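You operate a simulated robot arm through the tools that you are given. There is no shell and no other tool. Be economical: measure what you need, move in short steps, check, and stop when the job is done.

Carry out the task below with a simulated two-armed robot. There is one attempt and no reset: what you move stays moved.

## Task
Pick up the tag labelled "L-204" with one hand, pass it to the other hand and put it on the pale end of the stacking table. Set down upright: tag.

The check looks at the end state, three seconds after you hand in, the way a careful person would. Anything else that was tipped, shoved, dropped, spilled or broken makes it a failure.

## Robot
Two 7-joint arms with two-finger parallel grippers on one trunk, on a base that drives. Base frame: it is fixed to the floor where the robot stands at the start and does not move with it; the origin is under the middle of the robot, x ahead of it, y to its left, z up. Units: m, degrees, N and s.
The left shoulder is at the start at [0.05, 0.177, 1.004], the right one opposite. With the tool pointing down near the work surface each hand reaches from about 0.1 to 0.66 m from the robot's upright axis, wherever it stands, measured 20 degrees to its own side. Places, roughly: pale end of the stacking table (36x18 cm) [-2.94, 1.72, 0.78]. Payload 3.43 kg a hand.
Tool frame (each hand has its own): the origin (TCP) lies between the finger pads and is the grasp point; the fingertips stand 0.034 m ahead of it; z points along the fingers, y is the line along which they close. The gripper opens to 0.128 m. The fingers are 0.024 m wide and 0.012 m thick; the gripper's body (0.048 by 0.13 m) begins 0.096 m behind the TCP.
Orientation is that of the tool frame in the base frame, as a unit quaternion [x, y, z, w]. With the fingers straight down and closing along the base's y, the tool's x points along the base's -x, its y along +y and its z along -z.

## Interface
- The arms move only by the tool step_arm. It takes "left_commands", "right_commands" or both (then of equal length, played together; a hand with none holds still); each is a list of rows, each a list of 7 numbers: the shift along the tool's x, y, z in units of 40 mm (1.0 is 40 mm), then the turn, a rotation vector about the tool's x, y, z in units of 8 degrees (1.0 is 8 degrees), then the finger opening in m, from 0 to 0.128. In form: [[x, y, z, rx, ry, rz, claw], ...]. A call has 1 to 20 rows; each row shifts and turns the commanded pose from where the row before left it, along the tool's axes as they then stand. A call with a number of a shift or a turn outside -1 to 1 is refused whole. Each row takes 0.2 s and may step no farther than 0.05 m and 8.6 degrees from the row before; otherwise, or with a gripper value out of range, the whole call is refused. Where a pose cannot be reached the arm comes as near as it can. A force on the tool above 40 N (or 10 N above the force at the start of the call, whichever is more), or a blocked arm, ends the call early, and 0.2 s more pass. The fingers move at their own pace (about 0.108 m/s each) and stop on an object; they squeeze with about 45 N. The grip force told is the motor's: it shows also when the fingers shut on nothing. Time passes only in rows, and 0.2 s behind the last, so rows that do not move let the fingers close. It gives the time, the measured TCP pose, the force on the tool (base axes), the opening and the grip force at its end, in the units of the frame above (readings bear some noise), with the torque about the TCP (base axes, N m) and any sound that the robot's microphone picked up.
- Cameras (640 x 400 px; columns grow to the right, rows downward): "scene" is now at [0.1528, -0.0026, 1.1521]; the picture's right is [-0.03, -1.00, 0.00], its down [-0.71, 0.02, -0.71] and it looks along [0.71, -0.02, -0.71] (base axes); focal length 274 px, centre (320, 200). "left" rides on the left gripper at [0.076, 0.011, -0.16] in its tool frame; the picture's right is [-0.15, 0.99, 0.00], its down [-0.88, -0.13, -0.46] and it looks along [-0.45, -0.07, 0.89] (tool axes); focal length 234 px, centre (320, 200). "right" rides on the right gripper at [0.076, -0.011, -0.16] in its tool frame; the picture's right is [0.15, 0.99, 0.00], its down [-0.88, 0.13, -0.46] and it looks along [-0.45, 0.07, 0.89] (tool axes); focal length 234 px, centre (320, 200). There is no depth. A picture from a camera that has moved, and an enlarged one, comes with that camera's place and axes in the base frame and with its lens.
- capture(camera): a new picture of that camera. No time passes.
- slide_trunk(by): slides the trunk up (or, below 0, down) by that many m; the arms and the scene camera ride with it, the base frame stays. It gives what a move gives, with no picture.
- base_move(legs): drives the robot by 1 to 6 legs, each [ahead, turn to the left] in m and degrees, along the robot's own axes; the way and the turn of a leg run together, so that a leg with both is an arc; at most 1.5 m and 180 degrees a leg. The arms and the cameras ride along, it lands a little off, and it stops where it bumps. It gives what a move gives.
- head_to(pan, tilt): turns the head with the scene camera to pan (to the left, within 80 degrees either way) and tilt (down, from -29 to 69), counted from straight ahead of the robot. It gives what a move gives.
- close_up(camera, box): a new picture of the part [left, top, right, bottom] of that camera's present view, enlarged. No time passes.
- sign_off(): hands the job in; it is judged then, once.

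Go step by step. Nothing tells you exact positions but the pictures and the camera data: compare them with the known pose of the tool, close in by small moves and look again before you grip or let go. The budget is 120 turns and 92 pictures, counting those below and the enlarged ones. Unless the task says otherwise, let go and move clear before handing in, and close with one line.

The tools are called after "Emit:" as name(argument=value, ...) on one line, values as JSON. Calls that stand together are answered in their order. step_arm: Moves the arms, as the interface text tells. Its arguments: {"type":"object","properties":{"left_commands":{"type":"array","items":{"type":"array","items":{"type":"number"}}},"right_commands":{"type":"array","items":{"type":"array","items":{"type":"number"}}}},"required":[]} The other tools are called the same way: slide_trunk (by) slides the trunk up or down; base_move (legs) drives the base; head_to (pan, tilt) turns the head that bears the scene camera; capture (camera) takes a picture; close_up (camera, box) takes an enlarged picture of a part of a camera's view; sign_off () hands the job in.

At the start:

```text
time: 0.0
left_tool_pos: [0.4544, 0.2277, 0.7461]
left_orientation: [-0.001, 1.0, 0.0, 0.0]
left_contact_force: [0.2, -0.2, 0.7]
left_torque: [-0.01, 0.0, -0.01]
left_finger_gap: 0.1279
left_finger_force: 0.1
right_tool_pos: [0.4723, -0.1886, 0.8029]
right_orientation: [-0.001, 1.0, 0.0, 0.0]
right_contact_force: [-0.5, 0.9, -0.1]
right_torque: [0.0, -0.04, 0.0]
right_finger_gap: 0.1279
right_finger_force: 0.1
trunk travel left (down, up): [-0.175, 0.226]
robot x, y, heading: [-0.0014, 0.0025, -0.0]
head pan, tilt: [-1.8, 45.0]
```

scene: 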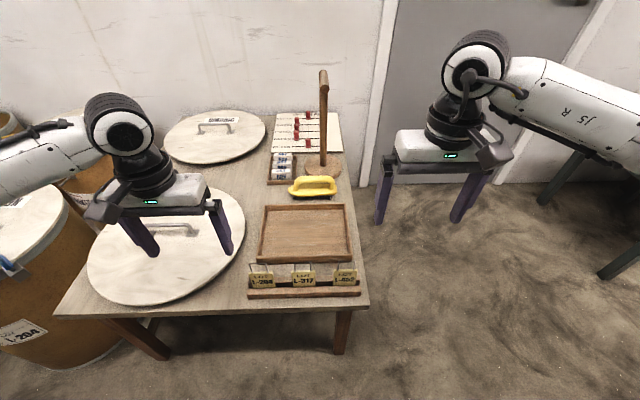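
right: 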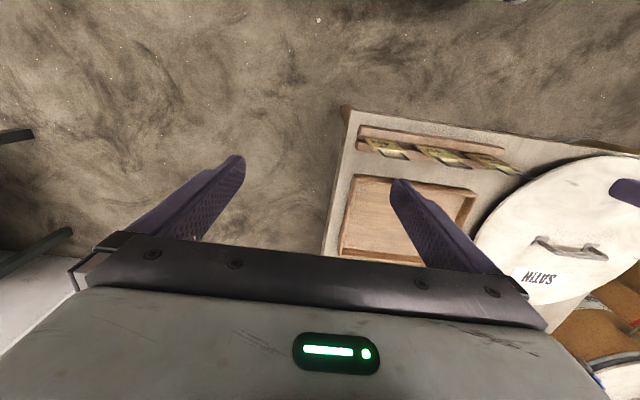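
left: 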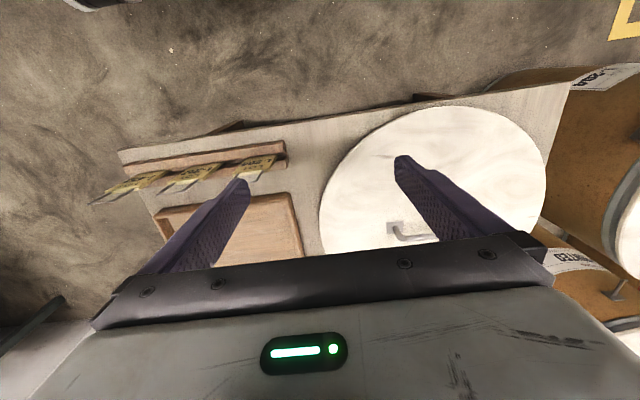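

I see three tags in a slotted rack at the near edge of the table ahead. I'll zoom in to read their labels and shape.

Emit:
close_up(camera="scene", box=[230, 240, 380, 320])

Emit:
close_up(camera="left", box=[80, 120, 320, 270])

```text
4.27 times, centred on (305, 280) of scene
camera zoom: at [0.1528, -0.0026, 1.1521], right [-0.03, -1.0, 0.0], down [-0.71, 0.02, -0.71], along [0.71, -0.02, -0.71], focal length 1168 px, centre (384, -141)
```

zoom: 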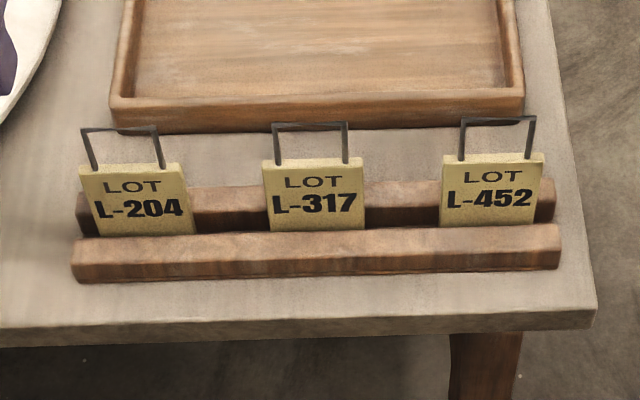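

```text
2.67 times, centred on (200, 195) of left
camera zoom: at [0.3775, 0.2389, 0.906], right [0.15, 0.99, 0.0], down [0.88, -0.13, 0.46], along [0.45, -0.07, -0.89], focal length 624 px, centre (640, 213)
```

zoom: 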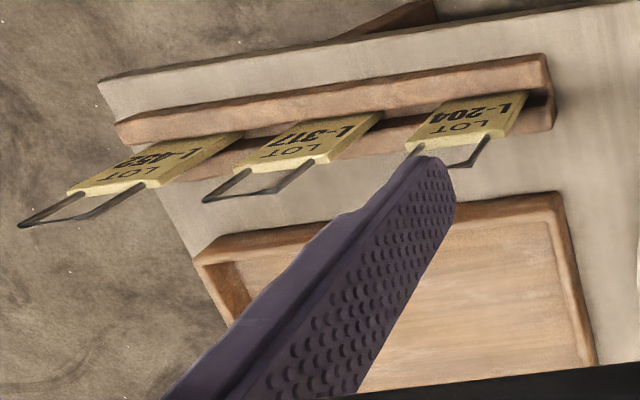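

Tag L-204 is the leftmost, about (0.48, 0.12), top of body z≈0.59 with a wire loop to ≈0.635, about 5 cm wide and thin along x. I'll yaw both hands 90° so the fingers close along x (left camera outward to +y, right one to -y).

Emit:
step_arm(left_commands=[[0, 0, 0, 0, 0, 1, 0.128], [0, 0, 0, 0, 0, 1, 0.128], [0, 0, 0, 0, 0, 1, 0.128], [0, 0, 0, 0, 0, 1, 0.128], [0, 0, 0, 0, 0, 1, 0.128], [0, 0, 0, 0, 0, 1, 0.128], [0, 0, 0, 0, 0, 1, 0.128], [0, 0, 0, 0, 0, 1, 0.128], [0, 0, 0, 0, 0, 1, 0.128], [0, 0, 0, 0, 0, 1, 0.128], [0, 0, 0, 0, 0, 1, 0.128], [0, 0, 0, 0, 0, 0.25, 0.128]], right_commands=[[0, 0, 0, 0, 0, -1, 0.128], [0, 0, 0, 0, 0, -1, 0.128], [0, 0, 0, 0, 0, -1, 0.128], [0, 0, 0, 0, 0, -1, 0.128], [0, 0, 0, 0, 0, -1, 0.128], [0, 0, 0, 0, 0, -1, 0.128], [0, 0, 0, 0, 0, -1, 0.128], [0, 0, 0, 0, 0, -1, 0.128], [0, 0, 0, 0, 0, -1, 0.128], [0, 0, 0, 0, 0, -1, 0.128], [0, 0, 0, 0, 0, -1, 0.128], [0, 0, 0, 0, 0, -0.25, 0.128]])

Emit:
capture(camera="left")

Emit:
capture(camera="scene")

```text
time: 2.6
left_tool_pos: [0.4553, 0.2281, 0.746]
left_orientation: [0.708, 0.706, -0.001, -0.001]
left_contact_force: [0.4, 0.2, 0.2]
left_torque: [0.03, -0.01, -0.01]
left_finger_gap: 0.128
left_finger_force: 0.1
right_tool_pos: [0.4719, -0.1881, 0.8038]
right_orientation: [-0.422, 0.907, 0.0, 0.0]
right_contact_force: [-1.1, -0.2, -0.4]
right_torque: [-0.01, 0.02, -0.03]
right_finger_gap: 0.1278
right_finger_force: 0.1
right hand out of reach, approached as far as the arm can: row 7, 8, 9, 10, 11
trunk travel left (down, up): [-0.175, 0.226]
robot x, y, heading: [-0.0013, 0.0017, -0.1]
head pan, tilt: [-1.8, 45.0]
```

```text
86 pictures are left
camera left: at [0.4645, 0.3044, 0.9058], right [0.99, -0.15, 0.0], down [-0.13, -0.88, 0.46], along [-0.07, -0.45, -0.89], focal length 234 px, centre (320, 200)
```

left: 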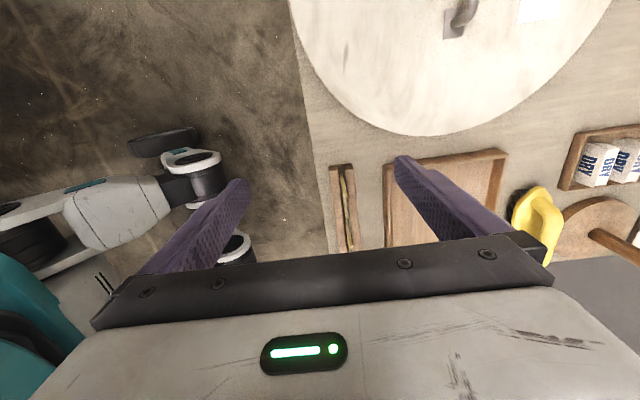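

```text
85 pictures are left
camera scene: at [0.1528, -0.0026, 1.1521], right [-0.03, -1.0, 0.0], down [-0.71, 0.02, -0.71], along [0.71, -0.02, -0.71], focal length 274 px, centre (320, 200)
```

scene: 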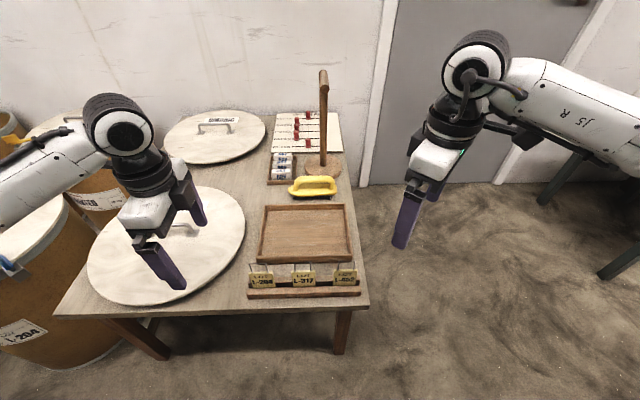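

The left hand turned fine; the right must turn the other way. I'll turn it +140° about its axis and look closer at the tag.

Emit:
step_arm(right_commands=[[0, 0, 0, 0, 0, 1, 0.128], [0, 0, 0, 0, 0, 1, 0.128], [0, 0, 0, 0, 0, 1, 0.128], [0, 0, 0, 0, 0, 1, 0.128], [0, 0, 0, 0, 0, 1, 0.128], [0, 0, 0, 0, 0, 1, 0.128], [0, 0, 0, 0, 0, 1, 0.128], [0, 0, 0, 0, 0, 1, 0.128], [0, 0, 0, 0, 0, 1, 0.128], [0, 0, 0, 0, 0, 1, 0.128], [0, 0, 0, 0, 0, 1, 0.128], [0, 0, 0, 0, 0, 1, 0.128], [0, 0, 0, 0, 0, 1, 0.128], [0, 0, 0, 0, 0, 1, 0.128], [0, 0, 0, 0, 0, 1, 0.128], [0, 0, 0, 0, 0, 1, 0.128], [0, 0, 0, 0, 0, 1, 0.128], [0, 0, 0, 0, 0, 0.5, 0.128]])

Emit:
close_up(camera="left", box=[290, 140, 418, 260])

```text
time: 6.4
left_tool_pos: [0.4547, 0.2292, 0.7471]
left_orientation: [0.707, 0.707, 0.0, 0.0]
left_contact_force: [0.1, 0.0, -0.1]
left_torque: [0.02, 0.01, -0.02]
left_finger_gap: 0.128
left_finger_force: 0.1
right_tool_pos: [0.4718, -0.1884, 0.8032]
right_orientation: [0.709, 0.705, 0.0, 0.0]
right_contact_force: [-0.4, -1.1, -0.3]
right_torque: [0.02, 0.01, 0.0]
right_finger_gap: 0.1281
right_finger_force: 0.0
trunk travel left (down, up): [-0.175, 0.226]
robot x, y, heading: [0.0025, 0.0015, -0.1]
head pan, tilt: [-1.8, 45.0]
```

```text
3.33 times, centred on (354, 200) of left
camera zoom: at [0.4644, 0.3045, 0.9059], right [0.99, -0.15, 0.0], down [-0.13, -0.88, 0.46], along [-0.07, -0.45, -0.89], focal length 781 px, centre (207, 200)
```

zoom: 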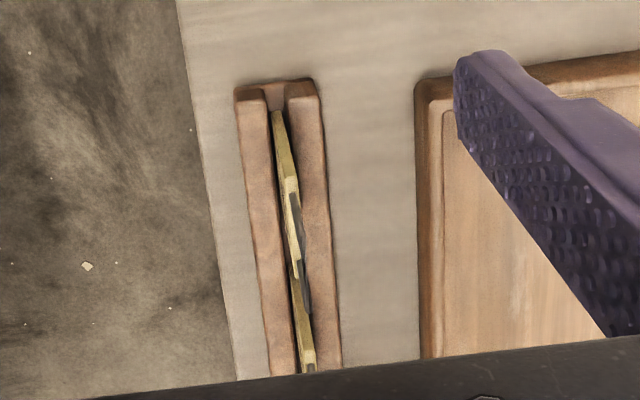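

Tag is ~5 mm thick at x≈0.478, y 0.096–0.149. Now I tilt the left hand 40° so its fingers come from the upper left, centred on x≈0.478, and check.

Emit:
step_arm(left_commands=[[0, 0.3, 0, 0, -1, 0, 0.08], [0, 0.3, 0, 0, -1, 0, 0.08], [0, 0, 0, 0, -1, 0, 0.08], [0, 0, 0, 0, -1, 0, 0.08], [0, 0, 0, 0, -1, 0, 0.08]])

Emit:
capture(camera="left")

Emit:
capture(camera="scene")

```text
time: 7.6
left_tool_pos: [0.4787, 0.2276, 0.7466]
left_orientation: [0.664, 0.664, -0.243, 0.243]
left_contact_force: [0.7, 0.9, 0.7]
left_torque: [-0.01, -0.01, -0.02]
left_finger_gap: 0.0799
left_finger_force: 0.1
right_tool_pos: [0.4717, -0.1884, 0.8029]
right_orientation: [0.707, 0.707, 0.0, 0.0]
right_contact_force: [-0.5, -0.4, 0.1]
right_torque: [0.0, 0.05, 0.01]
right_finger_gap: 0.1278
right_finger_force: 0.1
trunk travel left (down, up): [-0.175, 0.226]
robot x, y, heading: [-0.0004, 0.0003, -0.0]
head pan, tilt: [-1.8, 45.0]
```

```text
83 pictures are left
camera left: at [0.4881, 0.389, 0.8199], right [0.99, -0.11, 0.1], down [-0.13, -0.38, 0.92], along [-0.06, -0.92, -0.39], focal length 234 px, centre (320, 200)
```

left: 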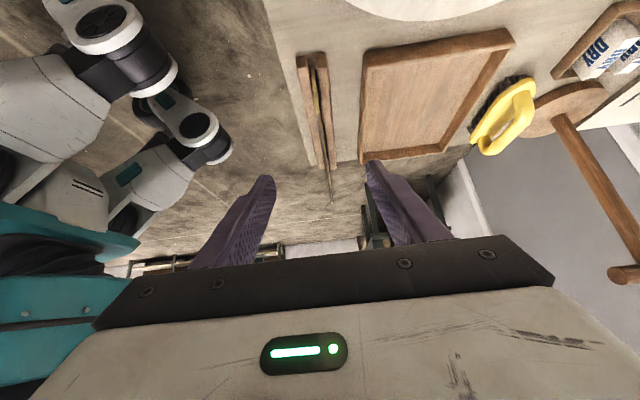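

```text
82 pictures are left
camera scene: at [0.1529, -0.0026, 1.1521], right [-0.03, -1.0, 0.0], down [-0.71, 0.02, -0.71], along [0.71, -0.02, -0.71], focal length 274 px, centre (320, 200)
```

scene: 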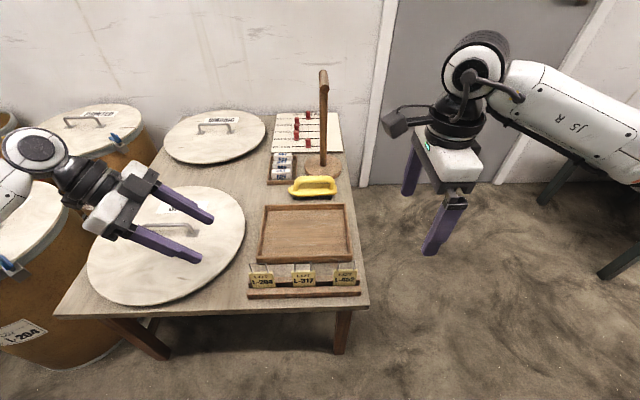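

Tilt worked. I'll move down to the approach line and partway in, then look.

Emit:
step_arm(left_commands=[[0.58, 0, 0.69, 0, 0, 0, 0.06], [0.58, 0, 0.69, 0, 0, 0, 0.06], [0, 0, 0.75, 0, 0, 0, 0.06], [0, 0, 0.75, 0, 0, 0, 0.06]])

Emit:
capture(camera="left")

Emit:
close_up(camera="scene", box=[180, 200, 340, 300])

```text
time: 8.6
left_tool_pos: [0.4789, 0.1898, 0.6278]
left_orientation: [0.664, 0.664, -0.242, 0.242]
left_contact_force: [-0.4, -0.1, 0.2]
left_torque: [-0.05, 0.01, 0.0]
left_finger_gap: 0.0602
left_finger_force: 0.0
right_tool_pos: [0.4715, -0.1889, 0.8026]
right_orientation: [0.706, 0.708, -0.001, 0.0]
right_contact_force: [0.3, 0.6, 1.3]
right_torque: [0.0, 0.02, 0.03]
right_finger_gap: 0.128
right_finger_force: 0.0
trunk travel left (down, up): [-0.175, 0.226]
robot x, y, heading: [-0.0005, 0.0012, 0.0]
head pan, tilt: [-1.8, 45.0]
```

```text
81 pictures are left
camera left: at [0.4888, 0.3501, 0.7015], right [0.99, -0.11, 0.09], down [-0.13, -0.38, 0.92], along [-0.07, -0.92, -0.39], focal length 234 px, centre (320, 200)
```

left: 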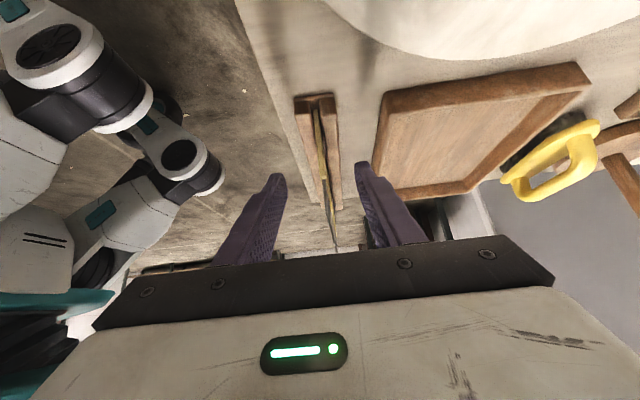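

```text
4.00 times, centred on (260, 250) of scene
camera zoom: at [0.1529, -0.0026, 1.1521], right [-0.03, -1.0, 0.0], down [-0.71, 0.02, -0.71], along [0.71, -0.02, -0.71], focal length 1095 px, centre (560, 0)
```

zoom: 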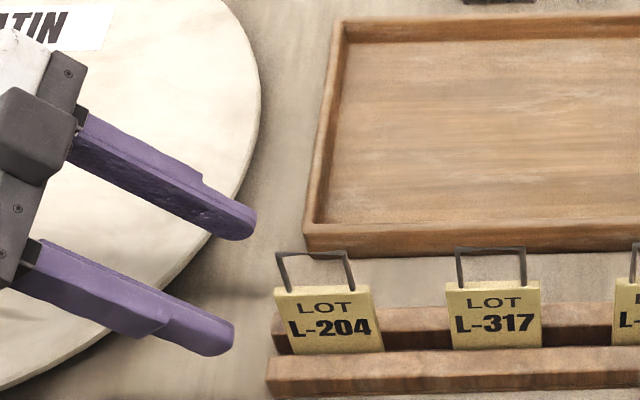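

Fingers straddle the tag well. Advancing 4 cm along the tool axis, then a check before the last bit.

Emit:
step_arm(left_commands=[[0, 0, 0.5, 0, 0, 0, 0.05], [0, 0, 0.5, 0, 0, 0, 0.05]])

Emit:
close_up(camera="left", box=[240, 80, 400, 260])

Emit:
close_up(camera="scene", box=[200, 220, 328, 300])

```text
time: 9.2
left_tool_pos: [0.4796, 0.1632, 0.5982]
left_orientation: [0.664, 0.664, -0.243, 0.241]
left_contact_force: [-0.6, -0.2, -0.5]
left_torque: [0.03, -0.04, 0.0]
left_finger_gap: 0.05
left_finger_force: 0.0
right_tool_pos: [0.472, -0.1886, 0.8027]
right_orientation: [0.707, 0.707, 0.001, 0.0]
right_contact_force: [0.2, -0.9, 0.3]
right_torque: [0.01, 0.01, 0.0]
right_finger_gap: 0.1279
right_finger_force: 0.0
trunk travel left (down, up): [-0.175, 0.226]
robot x, y, heading: [-0.0039, 0.0001, -0.2]
head pan, tilt: [-1.8, 45.0]
```

```text
2.22 times, centred on (320, 170) of left
camera zoom: at [0.489, 0.3233, 0.6714], right [0.99, -0.11, 0.09], down [-0.13, -0.38, 0.92], along [-0.07, -0.92, -0.39], focal length 520 px, centre (320, 267)
```

zoom: 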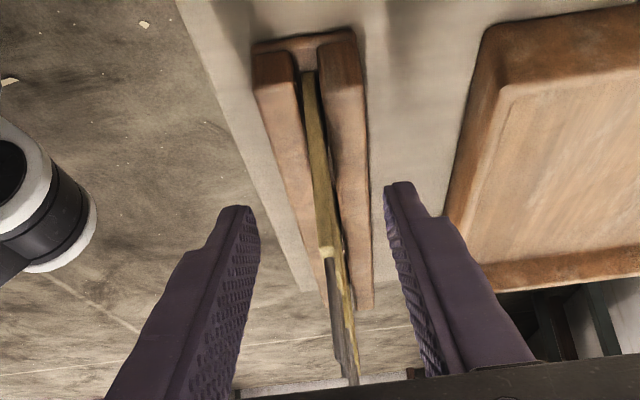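

```text
5.00 times, centred on (264, 260) of scene
camera zoom: at [0.1529, -0.0026, 1.1521], right [-0.03, -1.0, 0.0], down [-0.71, 0.02, -0.71], along [0.71, -0.02, -0.71], focal length 1369 px, centre (600, -100)
```

zoom: 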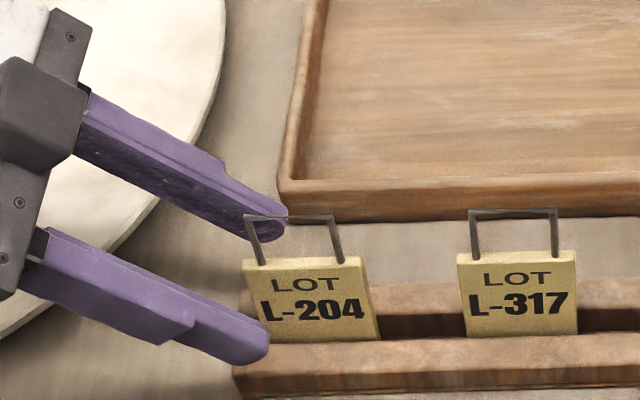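

Clearance is good. Final 2 cm in, then close.

Emit:
step_arm(left_commands=[[0, 0, 0.25, 0, 0, 0, 0.05], [0, 0, 0.25, 0, 0, 0, 0.05], [0, 0, 0, 0, 0, 0, 0.02], [0, 0, 0, 0, 0, 0, 0.0], [0, 0, 0, 0, 0, 0, 0.0]])

Emit:
close_up(camera="scene", box=[200, 220, 328, 300])

Emit:
close_up(camera="left", box=[240, 80, 400, 260])

```text
time: 10.4
left_tool_pos: [0.4784, 0.1505, 0.5819]
left_orientation: [0.663, 0.666, -0.241, 0.243]
left_contact_force: [4.0, 0.6, -2.1]
left_torque: [0.0, -0.26, 0.03]
left_finger_gap: 0.0047
left_finger_force: 39.1
right_tool_pos: [0.4719, -0.1876, 0.8047]
right_orientation: [0.708, 0.706, 0.0, 0.0]
right_contact_force: [0.7, -0.7, -0.6]
right_torque: [0.0, -0.01, 0.0]
right_finger_gap: 0.128
right_finger_force: 0.1
trunk travel left (down, up): [-0.175, 0.226]
robot x, y, heading: [0.0001, 0.0025, 0.1]
head pan, tilt: [-1.8, 45.0]
```

```text
5.00 times, centred on (264, 260) of scene
camera zoom: at [0.1531, -0.0026, 1.1521], right [-0.03, -1.0, 0.0], down [-0.71, 0.02, -0.71], along [0.71, -0.02, -0.71], focal length 1369 px, centre (600, -100)
```

zoom: 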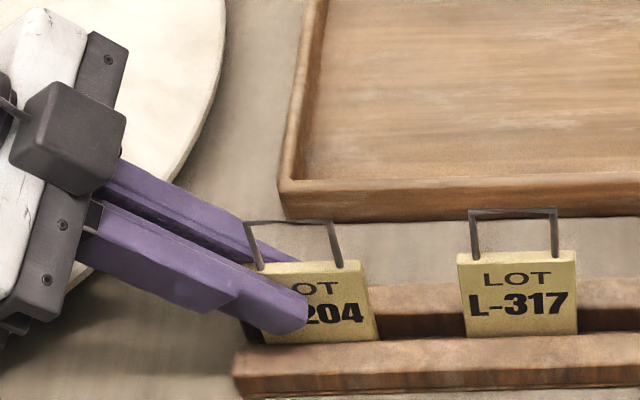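

```text
2.22 times, centred on (320, 170) of left
camera zoom: at [0.4882, 0.311, 0.656], right [0.99, -0.11, 0.09], down [-0.13, -0.38, 0.92], along [-0.06, -0.92, -0.39], focal length 520 px, centre (320, 267)
```

zoom: 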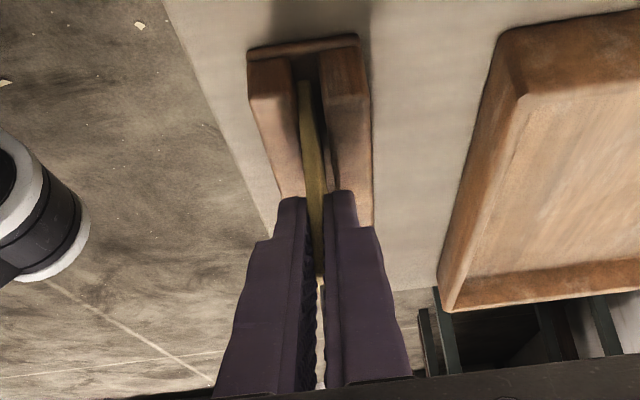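

The tag is gripped (4.7 mm). Lifting straight up slowly.

Emit:
step_arm(left_commands=[[-0.16, 0, -0.19, 0, 0, 0, 0], [-0.32, 0, -0.38, 0, 0, 0, 0], [-0.5, 0, -0.6, 0, 0, 0, 0], [-0.6, 0, -0.71, 0, 0, 0, 0], [-0.6, 0, -0.71, 0, 0, 0, 0], [-0.6, 0, -0.71, 0, 0, 0, 0], [-0.6, 0, -0.71, 0, 0, 0, 0], [0, 0, 0, 0, 0, 0, 0]])

Emit:
capture(camera="scene")

```text
time: 12.2
left_tool_pos: [0.4781, 0.1485, 0.7949]
left_orientation: [0.665, 0.664, -0.243, 0.241]
left_contact_force: [-0.3, -0.8, -0.3]
left_torque: [0.04, -0.03, 0.04]
left_finger_gap: 0.0048
left_finger_force: 39.4
right_tool_pos: [0.4724, -0.1883, 0.8036]
right_orientation: [0.707, 0.707, 0.0, 0.0]
right_contact_force: [0.4, -0.7, 1.0]
right_torque: [-0.03, 0.0, 0.02]
right_finger_gap: 0.1279
right_finger_force: 0.0
trunk travel left (down, up): [-0.175, 0.226]
robot x, y, heading: [0.0016, 0.0034, 0.1]
head pan, tilt: [-1.8, 45.0]
```

```text
75 pictures are left
camera scene: at [0.1528, -0.0026, 1.1521], right [-0.03, -1.0, 0.0], down [-0.71, 0.02, -0.71], along [0.71, -0.02, -0.71], focal length 274 px, centre (320, 200)
```

scene: 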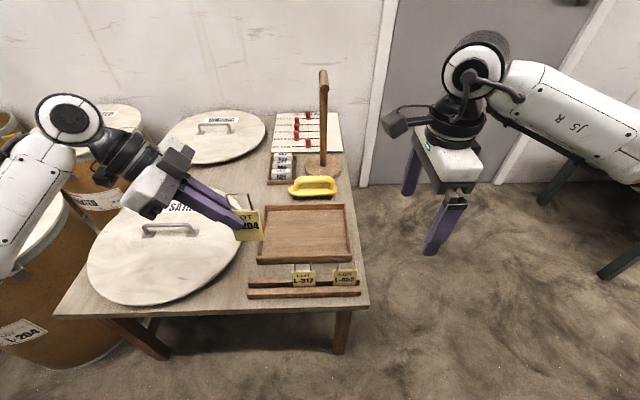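

Tag lifted cleanly. I bring it near the midline and raise the right hand, tilting it 16° for the handover.

Emit:
step_arm(left_commands=[[-0.766, 0, 0.643, 0, 0, 0, 0], [-0.766, 0, 0.643, 0, 0, 0, 0], [-0.766, 0, 0.643, 0, 0, 0, 0], [-0.56, 0, -0.67, 0, 0, 0, 0], [0, 0, 0, 0, 0, 0, 0], [0, 0, 0, 0, 0, 0, 0]], right_commands=[[0, 0, -1, 0, 0, 0, 0.07], [0, 0, -1, 0, 0, 0, 0.07], [0, 0, -1, 0, 0, 0, 0.06], [0, 0, -0.5, 0, 0, 0, 0.06], [0, 0, 0, 0, 1, 0, 0.06], [0, 0, 0, 0, 1, 0, 0.06]])

Emit:
capture(camera="scene")

Emit:
capture(camera="right")

```text
time: 13.6
left_tool_pos: [0.478, 0.0318, 0.8272]
left_orientation: [0.665, 0.664, -0.242, 0.241]
left_contact_force: [-0.3, -0.2, 0.2]
left_torque: [0.0, -0.03, 0.0]
left_finger_gap: 0.0046
left_finger_force: 39.2
right_tool_pos: [0.4713, -0.1905, 0.9414]
right_orientation: [0.7, 0.7, 0.099, -0.1]
right_contact_force: [0.4, 0.1, -0.8]
right_torque: [0.03, -0.01, 0.02]
right_finger_gap: 0.0599
right_finger_force: 0.1
trunk travel left (down, up): [-0.175, 0.226]
robot x, y, heading: [-0.0019, 0.0017, -0.5]
head pan, tilt: [-1.8, 45.0]
```

```text
74 pictures are left
camera scene: at [0.1529, -0.0028, 1.1521], right [-0.03, -1.0, 0.0], down [-0.71, 0.02, -0.71], along [0.71, -0.02, -0.71], focal length 274 px, centre (320, 200)
```

scene: 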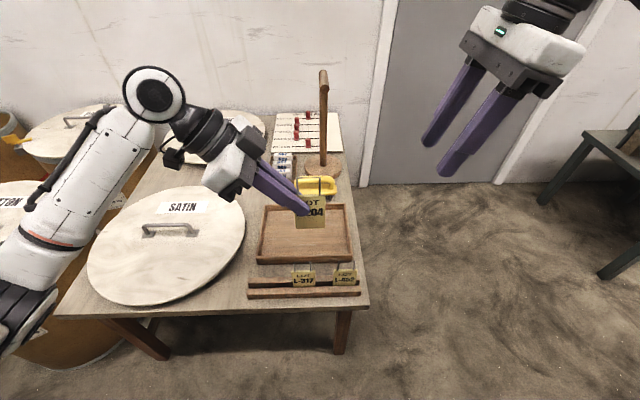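

```text
73 pictures are left
camera right: at [0.46, -0.1615, 1.1162], right [0.99, 0.14, 0.04], down [0.13, -0.97, 0.19], along [0.07, -0.19, -0.98], focal length 234 px, centre (320, 200)
```

right: 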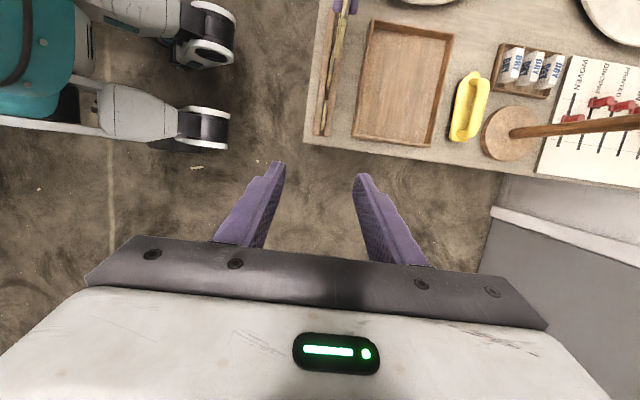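

Let me zoom in to measure the held tag.

Emit:
close_up(camera="scene", box=[240, 160, 360, 240])

Emit:
close_up(camera="right", box=[270, 0, 430, 100])

```text
5.00 times, centred on (300, 200) of scene
camera zoom: at [0.1529, -0.0028, 1.1521], right [-0.03, -1.0, 0.0], down [-0.71, 0.02, -0.71], along [0.71, -0.02, -0.71], focal length 1369 px, centre (420, 200)
```

zoom: 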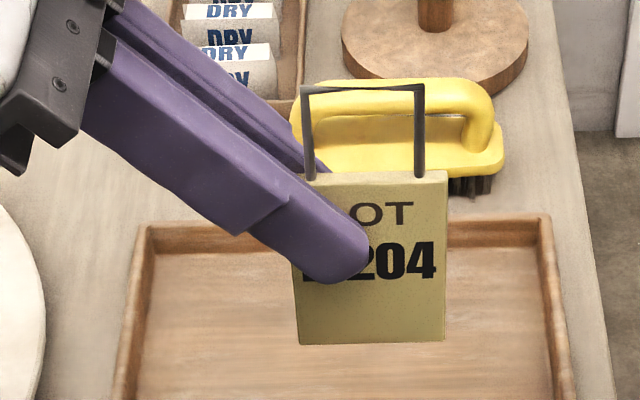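

```text
4.00 times, centred on (350, 50) of right
camera zoom: at [0.46, -0.1615, 1.1162], right [0.99, 0.14, 0.04], down [0.13, -0.97, 0.19], along [0.07, -0.19, -0.98], focal length 937 px, centre (200, 800)
```

zoom: 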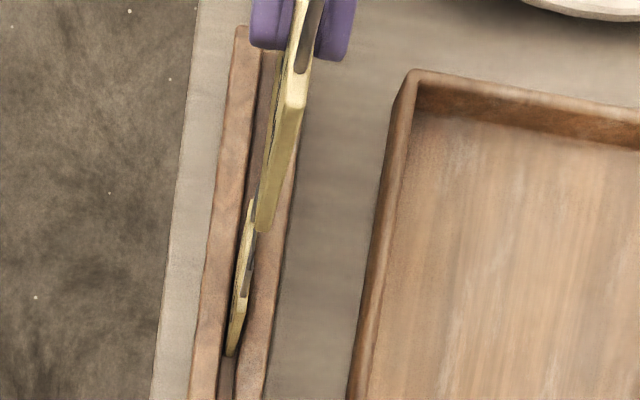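

Tag: body z 0.751–0.841, y −0.021…+0.032, plane x≈0.478, vertical. Moving the right hand to its pre-approach above the free right half.

Emit:
step_arm(right_commands=[[0.814, 0.042, 0.289, 0, 0, 0, 0.05], [0.814, 0.042, 0.289, 0, 0, 0, 0.05], [0.814, 0.042, 0.289, 0, 0, 0, 0.05], [0.814, 0.042, 0.289, 0, 0, 0, 0.05], [0, 0, 0, 0, 0, 0, 0.05]])

Emit:
capture(camera="right")

Emit:
capture(camera="scene")

```text
time: 14.8
left_tool_pos: [0.4789, 0.0327, 0.826]
left_orientation: [0.664, 0.665, -0.242, 0.242]
left_contact_force: [0.3, -0.5, 0.3]
left_torque: [-0.01, 0.01, 0.04]
left_finger_gap: 0.0049
left_finger_force: 39.4
right_tool_pos: [0.4788, -0.0479, 0.9352]
right_orientation: [0.7, 0.7, 0.099, -0.098]
right_contact_force: [0.8, 0.2, -0.1]
right_torque: [-0.01, 0.01, 0.0]
right_finger_gap: 0.0501
right_finger_force: 0.1
trunk travel left (down, up): [-0.175, 0.226]
robot x, y, heading: [0.0009, -0.0006, -0.1]
head pan, tilt: [-1.8, 45.0]
```

```text
70 pictures are left
camera right: at [0.4671, -0.0214, 1.1089], right [0.99, 0.14, 0.04], down [0.13, -0.97, 0.2], along [0.07, -0.19, -0.98], focal length 234 px, centre (320, 200)
```

right: 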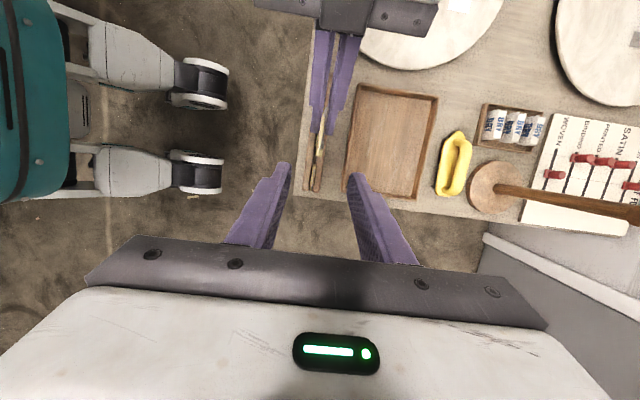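

```text
69 pictures are left
camera scene: at [0.1529, -0.0026, 1.1521], right [-0.03, -1.0, 0.0], down [-0.71, 0.02, -0.71], along [0.71, -0.02, -0.71], focal length 274 px, centre (320, 200)
```

scene: 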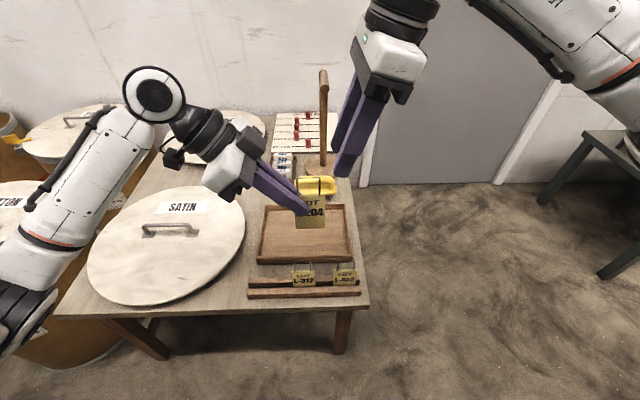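

Aligned. Advancing 8 cm, then checking.

Emit:
step_arm(right_commands=[[-0.04, 0, 0.67, 0, 0, 0, 0.05], [-0.04, 0, 0.67, 0, 0, 0, 0.05], [-0.04, 0, 0.67, 0, 0, 0, 0.05]])

Emit:
close_up(camera="right", box=[240, 60, 400, 260])

Emit:
close_up(camera="scene", box=[240, 140, 400, 240])

```text
time: 15.6
left_tool_pos: [0.4785, 0.0308, 0.8266]
left_orientation: [0.663, 0.665, -0.242, 0.242]
left_contact_force: [0.5, -0.2, -0.2]
left_torque: [0.03, 0.02, 0.02]
left_finger_gap: 0.0048
left_finger_force: 39.7
right_tool_pos: [0.4789, -0.0336, 0.8579]
right_orientation: [0.701, 0.699, 0.1, -0.098]
right_contact_force: [-0.3, 0.9, -0.3]
right_torque: [0.0, 0.03, 0.01]
right_finger_gap: 0.0503
right_finger_force: 0.0
trunk travel left (down, up): [-0.175, 0.226]
robot x, y, heading: [0.003, -0.0007, 0.2]
head pan, tilt: [-1.8, 45.0]
```

```text
2.00 times, centred on (320, 160) of right
camera zoom: at [0.4673, -0.0057, 1.0313], right [0.99, 0.14, 0.04], down [0.13, -0.97, 0.19], along [0.07, -0.19, -0.98], focal length 468 px, centre (320, 280)
```

zoom: 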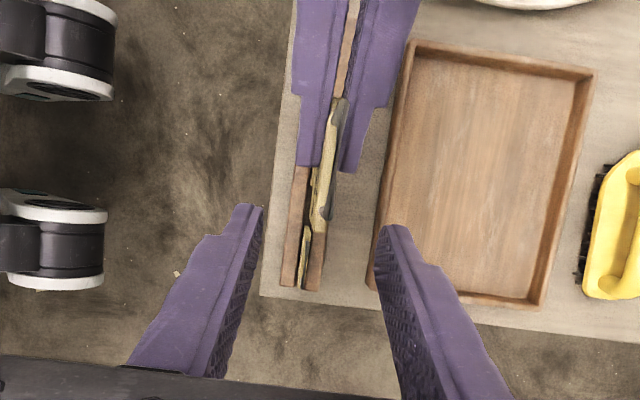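

```text
4.00 times, centred on (320, 190) of scene
camera zoom: at [0.1529, -0.0026, 1.1521], right [-0.03, -1.0, 0.0], down [-0.71, 0.02, -0.71], along [0.71, -0.02, -0.71], focal length 1095 px, centre (320, 240)
```

zoom: 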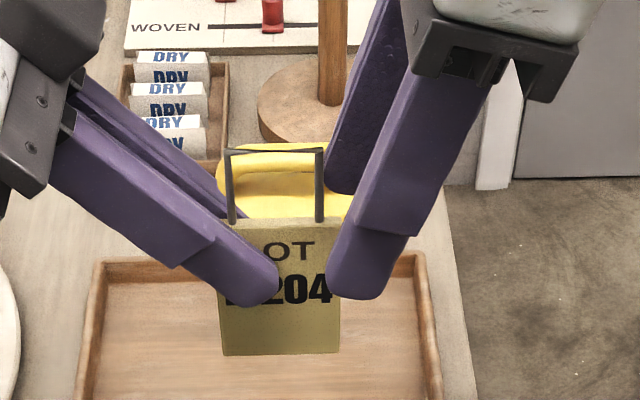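

Still clear of the left fingers. Last 4 cm, then close the right hand on the tag.

Emit:
step_arm(right_commands=[[0.03, 0, 0.53, 0, 0, 0, 0.05], [0.03, 0, 0.53, 0, 0, 0, 0.05], [0, 0, 0, 0, 0, 0, 0.02], [0, 0, 0, 0, 0, 0, 0], [0, 0, 0, 0, 0, 0, 0]])

Emit:
close_up(camera="right", box=[240, 60, 400, 260])

Emit:
close_up(camera="scene", box=[240, 140, 400, 240])

```text
time: 16.8
left_tool_pos: [0.4777, 0.0316, 0.8276]
left_orientation: [0.664, 0.665, -0.242, 0.242]
left_contact_force: [3.7, -0.1, -0.4]
left_torque: [0.03, -0.03, 0.09]
left_finger_gap: 0.0048
left_finger_force: 39.1
right_tool_pos: [0.4792, -0.0171, 0.8177]
right_orientation: [0.7, 0.7, 0.098, -0.098]
right_contact_force: [-4.5, -0.9, 0.6]
right_torque: [-0.02, 0.01, 0.13]
right_finger_gap: 0.0047
right_finger_force: 39.5
trunk travel left (down, up): [-0.175, 0.226]
robot x, y, heading: [0.0001, -0.0004, 0.4]
head pan, tilt: [-1.8, 45.0]
```

```text
2.00 times, centred on (320, 160) of right
camera zoom: at [0.4672, 0.0096, 0.9921], right [0.99, 0.14, 0.04], down [0.13, -0.97, 0.2], along [0.07, -0.19, -0.98], focal length 468 px, centre (320, 280)
```

zoom: 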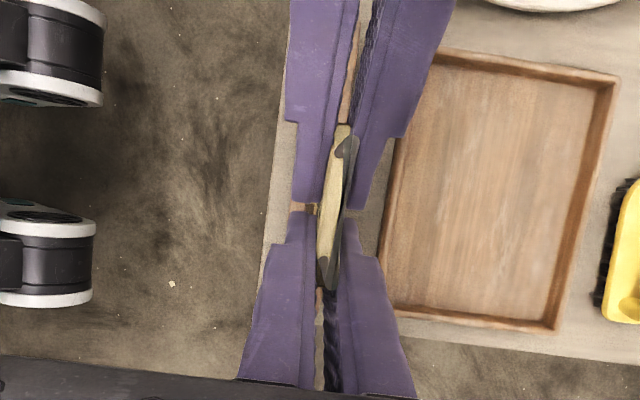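

```text
4.00 times, centred on (320, 190) of scene
camera zoom: at [0.1529, -0.0026, 1.1521], right [-0.03, -1.0, 0.0], down [-0.71, 0.02, -0.71], along [0.71, -0.02, -0.71], focal length 1095 px, centre (320, 240)
```

zoom: 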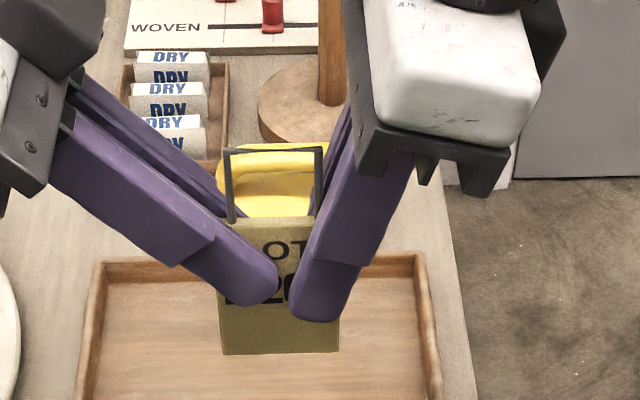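

Both hands hold the tag. I open the left one a bit and back it out along its axis, then check.

Emit:
step_arm(left_commands=[[0, 0, 0, 0, 0, 0, 0.02], [0, 0, 0, 0, 0, 0, 0.04], [0, 0, 0, 0, 0, 0, 0.04], [0, 0, -0.5, 0, 0, 0, 0.04], [0, 0, -1, 0, 0, 0, 0.04], [0, 0, -1, 0, 0, 0, 0.04], [0, 0, -1, 0, 0, 0, 0.04]])

Emit:
capture(camera="scene")

Emit:
close_up(camera="scene", box=[240, 140, 400, 240])

```text
time: 18.4
left_tool_pos: [0.4784, 0.119, 0.9343]
left_orientation: [0.664, 0.665, -0.242, 0.242]
left_contact_force: [0.1, 0.4, -0.5]
left_torque: [-0.01, 0.0, 0.04]
left_finger_gap: 0.0399
left_finger_force: 0.0
right_tool_pos: [0.4796, -0.0189, 0.8181]
right_orientation: [0.7, 0.7, 0.098, -0.099]
right_contact_force: [1.3, -0.5, -0.5]
right_torque: [-0.03, 0.0, 0.01]
right_finger_gap: 0.0046
right_finger_force: 39.4
trunk travel left (down, up): [-0.175, 0.226]
robot x, y, heading: [-0.0013, -0.0002, 0.2]
head pan, tilt: [-1.8, 45.0]
```

```text
64 pictures are left
camera scene: at [0.1528, -0.0026, 1.1521], right [-0.03, -1.0, 0.0], down [-0.71, 0.02, -0.71], along [0.71, -0.02, -0.71], focal length 274 px, centre (320, 200)
```

scene: 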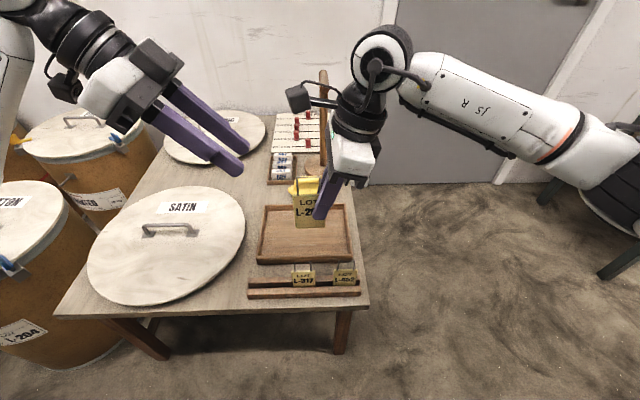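

```text
4.00 times, centred on (320, 190) of scene
camera zoom: at [0.1528, -0.0026, 1.1521], right [-0.03, -1.0, 0.0], down [-0.71, 0.02, -0.71], along [0.71, -0.02, -0.71], focal length 1095 px, centre (320, 240)
```

zoom: 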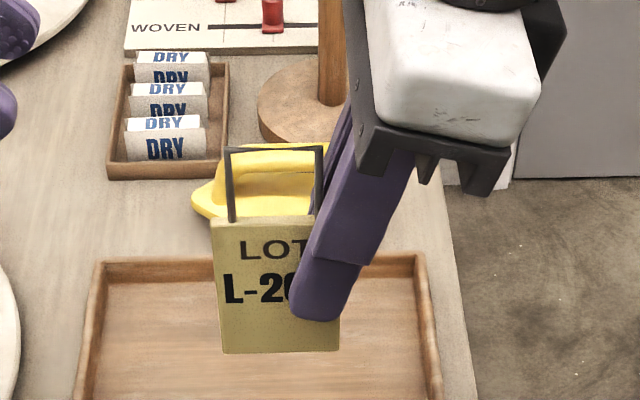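

Handover is done; the right hand holds the tag. I'll pull both hands up and back, then look around with the head.

Emit:
step_arm(right_commands=[[0.2, 0, -0.7, 0, 0, 0, 0], [0.2, 0, -0.7, 0, 0, 0, 0], [0.2, 0, -0.7, 0, 0, 0, 0], [0, -0.8, 0, 0, 0, 0, 0], [0, -0.8, 0, 0, 0, 0, 0], [0, -0.8, 0, 0, 0, 0, 0]], left_commands=[[0.7, 0, -0.3, 0, 0, 0, 0.04], [0.7, 0, -0.3, 0, 0, 0, 0.04], [0, 0, 0, 0, 0, 0, 0.04], [0, -0.8, 0, 0, 0, 0, 0.04], [0, -0.8, 0, 0, 0, 0, 0.04], [0, -0.8, 0, 0, 0, 0, 0.04]])

Emit:
head_to(pan=80, tilt=25)

Emit:
capture(camera="scene")

Emit:
head_to(pan=-80, tilt=25)

Emit:
capture(camera="scene")

```text
time: 19.8
left_tool_pos: [0.3796, 0.1795, 0.9152]
left_orientation: [0.664, 0.665, -0.241, 0.242]
left_contact_force: [0.5, 0.2, -0.2]
left_torque: [-0.02, -0.02, -0.04]
left_finger_gap: 0.0399
left_finger_force: 0.1
right_tool_pos: [0.3813, -0.0189, 0.903]
right_orientation: [0.701, 0.7, 0.098, -0.098]
right_contact_force: [0.6, -0.2, -0.8]
right_torque: [-0.01, 0.0, 0.02]
right_finger_gap: 0.0045
right_finger_force: 39.0
trunk travel left (down, up): [-0.175, 0.226]
robot x, y, heading: [-0.0038, 0.0005, 0.0]
head pan, tilt: [-1.8, 45.0]
```

```text
time: 21.4
left_tool_pos: [0.3821, 0.1787, 0.9157]
left_orientation: [0.664, 0.665, -0.241, 0.242]
left_contact_force: [0.9, 0.3, -0.8]
left_torque: [0.0, -0.03, 0.01]
left_finger_gap: 0.0398
left_finger_force: 0.1
right_tool_pos: [0.3836, -0.0193, 0.9039]
right_orientation: [0.701, 0.7, 0.098, -0.099]
right_contact_force: [0.3, -0.3, 0.5]
right_torque: [0.0, 0.03, 0.02]
right_finger_gap: 0.0049
right_finger_force: 38.6
trunk travel left (down, up): [-0.175, 0.226]
robot x, y, heading: [-0.0007, 0.0016, -0.1]
head pan, tilt: [80.0, 25.0]
```

```text
62 pictures are left
camera scene: at [0.0877, 0.0907, 1.1828], right [0.98, -0.17, 0.0], down [-0.07, -0.42, -0.91], along [0.16, 0.89, -0.42], focal length 274 px, centre (320, 200)
```

scene: 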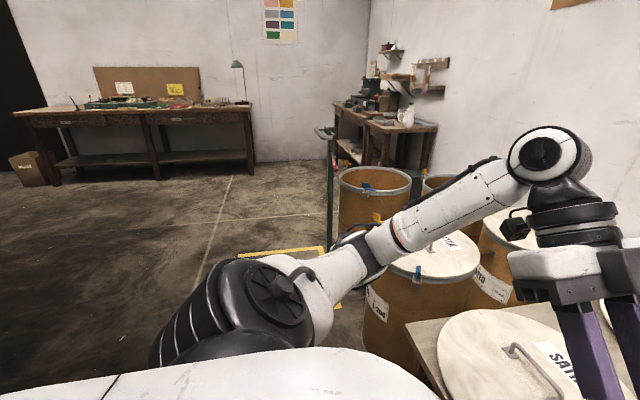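

```text
time: 23.8
left_tool_pos: [0.3797, 0.1791, 0.9156]
left_orientation: [0.664, 0.665, -0.242, 0.242]
left_contact_force: [0.3, -0.1, 0.1]
left_torque: [-0.02, -0.02, -0.03]
left_finger_gap: 0.0396
left_finger_force: 0.1
right_tool_pos: [0.3832, -0.0186, 0.9044]
right_orientation: [0.7, 0.7, 0.099, -0.099]
right_contact_force: [0.6, 0.6, 0.3]
right_torque: [-0.01, 0.02, 0.0]
right_finger_gap: 0.0051
right_finger_force: 38.9
trunk travel left (down, up): [-0.175, 0.226]
robot x, y, heading: [0.001, 0.0023, -0.2]
head pan, tilt: [-80.0, 25.0]
```

```text
61 pictures are left
camera scene: at [0.0877, -0.0907, 1.1828], right [-0.98, -0.17, 0.0], down [-0.07, 0.42, -0.91], along [0.16, -0.89, -0.42], focal length 274 px, centre (320, 200)
```

scene: 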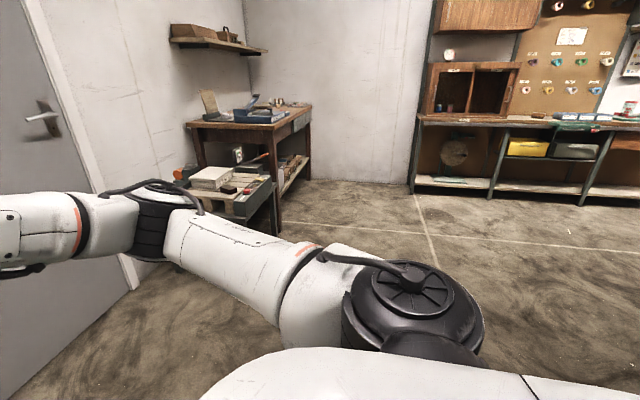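

Space around and behind looks open. I'll back off 0.6 m and turn left in place towards the stacking table, then look.

Emit:
base_move(legs=[[-0.6, 0], [0, 140]])

Emit:
head_to(pan=0, tilt=25)

Emit:
capture(camera="scene")

```text
time: 26.8
left_tool_pos: [-0.1537, 0.1796, 0.9156]
left_orientation: [0.665, 0.664, -0.242, 0.242]
left_contact_force: [0.9, -0.5, 0.2]
left_torque: [0.02, -0.03, 0.03]
left_finger_gap: 0.0398
left_finger_force: 0.1
right_tool_pos: [-0.1514, -0.0188, 0.9041]
right_orientation: [0.7, 0.701, 0.099, -0.098]
right_contact_force: [-0.3, -0.2, -0.4]
right_torque: [-0.03, -0.01, 0.0]
right_finger_gap: 0.0049
right_finger_force: 39.0
trunk travel left (down, up): [-0.175, 0.226]
robot x, y, heading: [-0.5359, -0.0055, -0.1]
head pan, tilt: [-80.0, 25.0]
stopped in leg 1: the robot was blocked; the commanded pose is now the measured one
```

```text
time: 28.4
left_tool_pos: [-0.1539, 0.1798, 0.9157]
left_orientation: [0.664, 0.665, -0.241, 0.243]
left_contact_force: [-0.1, 0.4, -0.1]
left_torque: [-0.02, 0.01, -0.02]
left_finger_gap: 0.0396
left_finger_force: 0.1
right_tool_pos: [-0.1522, -0.0189, 0.904]
right_orientation: [0.7, 0.701, 0.099, -0.098]
right_contact_force: [0.9, 0.6, -1.0]
right_torque: [-0.02, 0.01, 0.02]
right_finger_gap: 0.0046
right_finger_force: 39.0
trunk travel left (down, up): [-0.175, 0.226]
robot x, y, heading: [-0.5311, 0.0005, -0.1]
head pan, tilt: [0.0, 25.0]
```

```text
60 pictures are left
camera scene: at [-0.3705, 0.0, 1.1828], right [0.0, -1.0, 0.0], down [-0.42, 0.0, -0.91], along [0.91, 0.0, -0.42], focal length 274 px, centre (320, 200)
```

scene: 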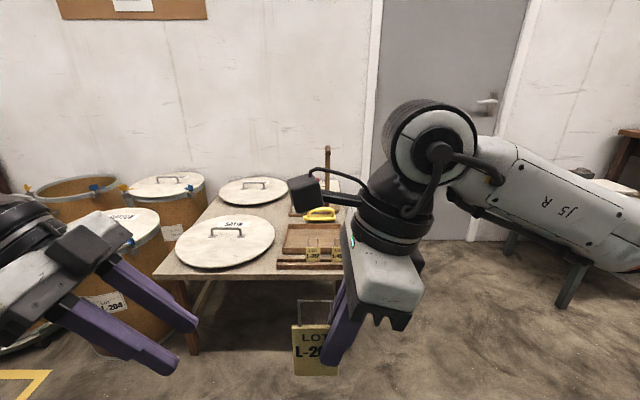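

Something behind blocked me. I'll move ahead slightly, turn 75° left and look that way.

Emit:
base_move(legs=[[0.12, 0], [0, 75]])

Emit:
head_to(pan=70, tilt=30)

Emit:
capture(camera="scene")

Emit:
head_to(pan=0, tilt=30)

Emit:
capture(camera="scene")

```text
time: 32.9
left_tool_pos: [-0.4916, 0.412, 0.9175]
left_orientation: [0.115, 0.933, -0.04, 0.34]
left_contact_force: [0.1, -0.7, -0.3]
left_torque: [0.0, -0.04, -0.03]
left_finger_gap: 0.0399
left_finger_force: 0.1
right_tool_pos: [-0.2991, 0.3666, 0.905]
right_orientation: [0.12, 0.983, 0.018, -0.137]
right_contact_force: [0.2, 0.1, 0.2]
right_torque: [0.01, 0.01, -0.01]
right_finger_gap: 0.0048
right_finger_force: 38.9
trunk travel left (down, up): [-0.175, 0.226]
robot x, y, heading: [-0.4116, -0.0035, 76.0]
head pan, tilt: [0.0, 25.0]
```

```text
time: 34.3
left_tool_pos: [-0.4921, 0.4117, 0.917]
left_orientation: [0.115, 0.932, -0.041, 0.341]
left_contact_force: [0.1, -0.1, 0.2]
left_torque: [-0.01, 0.0, 0.0]
left_finger_gap: 0.04
left_finger_force: 0.1
right_tool_pos: [-0.2999, 0.3664, 0.9048]
right_orientation: [0.121, 0.983, 0.018, -0.137]
right_contact_force: [-0.2, 0.1, -0.2]
right_torque: [0.02, -0.02, -0.04]
right_finger_gap: 0.0046
right_finger_force: 39.1
trunk travel left (down, up): [-0.175, 0.226]
robot x, y, heading: [-0.4103, -0.0017, 75.7]
head pan, tilt: [70.0, 30.0]
```

```text
59 pictures are left
camera scene: at [-0.4673, 0.1186, 1.1748], right [0.56, 0.83, 0.0], down [0.41, -0.28, -0.87], along [-0.72, 0.49, -0.5], focal length 274 px, centre (320, 200)
```

scene: 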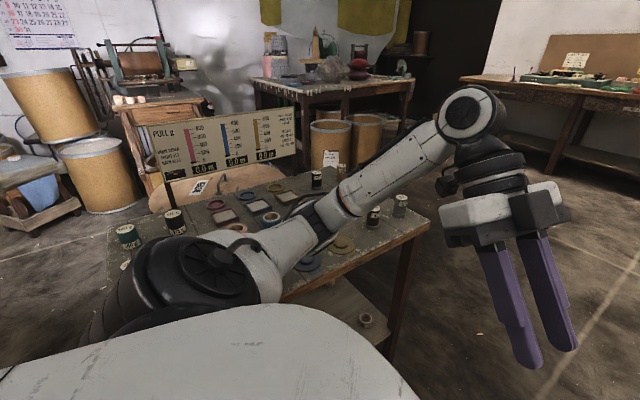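

```text
time: 35.7
left_tool_pos: [-0.4923, 0.4118, 0.9163]
left_orientation: [0.116, 0.933, -0.041, 0.339]
left_contact_force: [0.1, -0.5, -0.1]
left_torque: [-0.01, -0.02, 0.0]
left_finger_gap: 0.0402
left_finger_force: 0.1
right_tool_pos: [-0.2992, 0.3662, 0.9037]
right_orientation: [0.121, 0.983, 0.017, -0.138]
right_contact_force: [0.6, -0.1, -0.5]
right_torque: [-0.01, 0.01, -0.03]
right_finger_gap: 0.0048
right_finger_force: 39.0
trunk travel left (down, up): [-0.175, 0.226]
robot x, y, heading: [-0.412, 0.0012, 75.7]
head pan, tilt: [0.0, 30.0]
```

```text
58 pictures are left
camera scene: at [-0.3705, 0.1556, 1.1748], right [0.97, -0.24, 0.0], down [-0.12, -0.48, -0.87], along [0.21, 0.84, -0.5], focal length 274 px, centre (320, 200)
```

scene: 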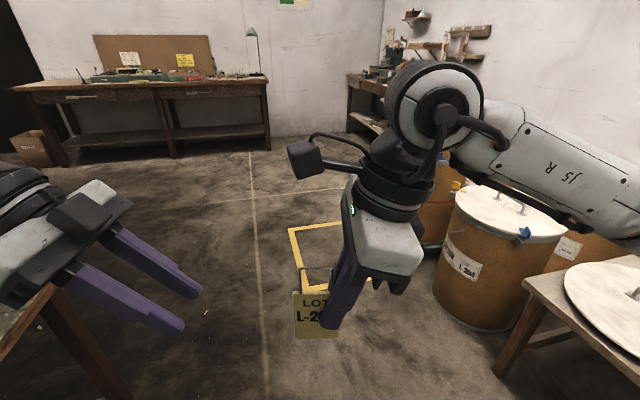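

A table with jars is just behind me; the stacking table appears to be beyond it, around picture (320, 90). Zooming in that way.

Emit:
head_to(pan=70, tilt=15)

Emit:
close_up(camera="scene", box=[200, 90, 440, 240])

Emit:
capture(camera="scene")

```text
time: 37.1
left_tool_pos: [-0.4933, 0.411, 0.9148]
left_orientation: [0.116, 0.933, -0.042, 0.339]
left_contact_force: [0.5, -0.4, -0.3]
left_torque: [-0.04, -0.02, 0.0]
left_finger_gap: 0.0398
left_finger_force: 0.0
right_tool_pos: [-0.2998, 0.3664, 0.9047]
right_orientation: [0.121, 0.983, 0.018, -0.138]
right_contact_force: [0.0, 0.3, -0.5]
right_torque: [-0.03, 0.0, 0.02]
right_finger_gap: 0.0044
right_finger_force: 39.2
trunk travel left (down, up): [-0.175, 0.226]
robot x, y, heading: [-0.4113, -0.0025, 76.0]
head pan, tilt: [70.0, 15.0]
```

```text
2.67 times, centred on (320, 165) of scene
camera zoom: at [-0.4697, 0.1203, 1.199], right [0.56, 0.83, 0.0], down [0.21, -0.15, -0.97], along [-0.8, 0.54, -0.26], focal length 730 px, centre (320, 293)
```

zoom: 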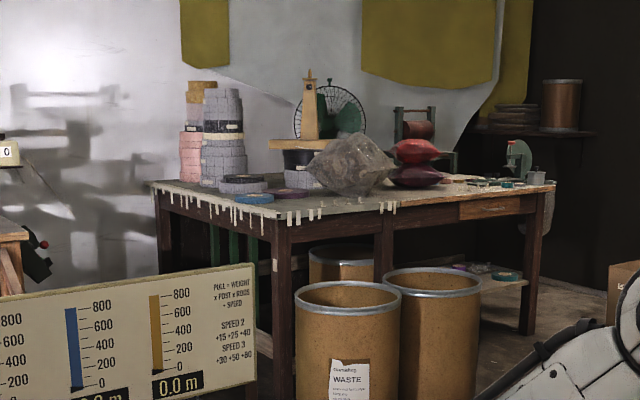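

```text
56 pictures are left
camera scene: at [-0.4697, 0.1203, 1.199], right [0.56, 0.83, 0.0], down [0.21, -0.15, -0.97], along [-0.8, 0.54, -0.26], focal length 274 px, centre (320, 200)
```

scene: 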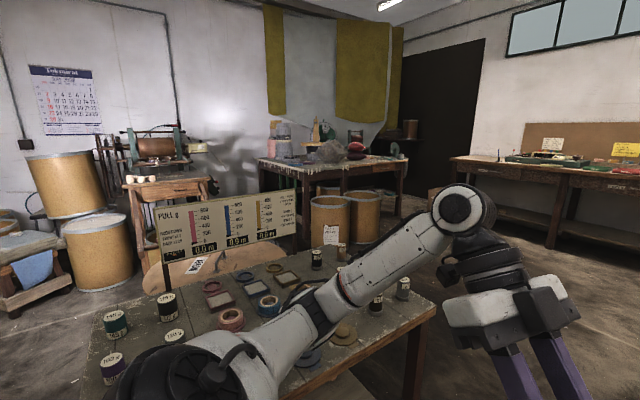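

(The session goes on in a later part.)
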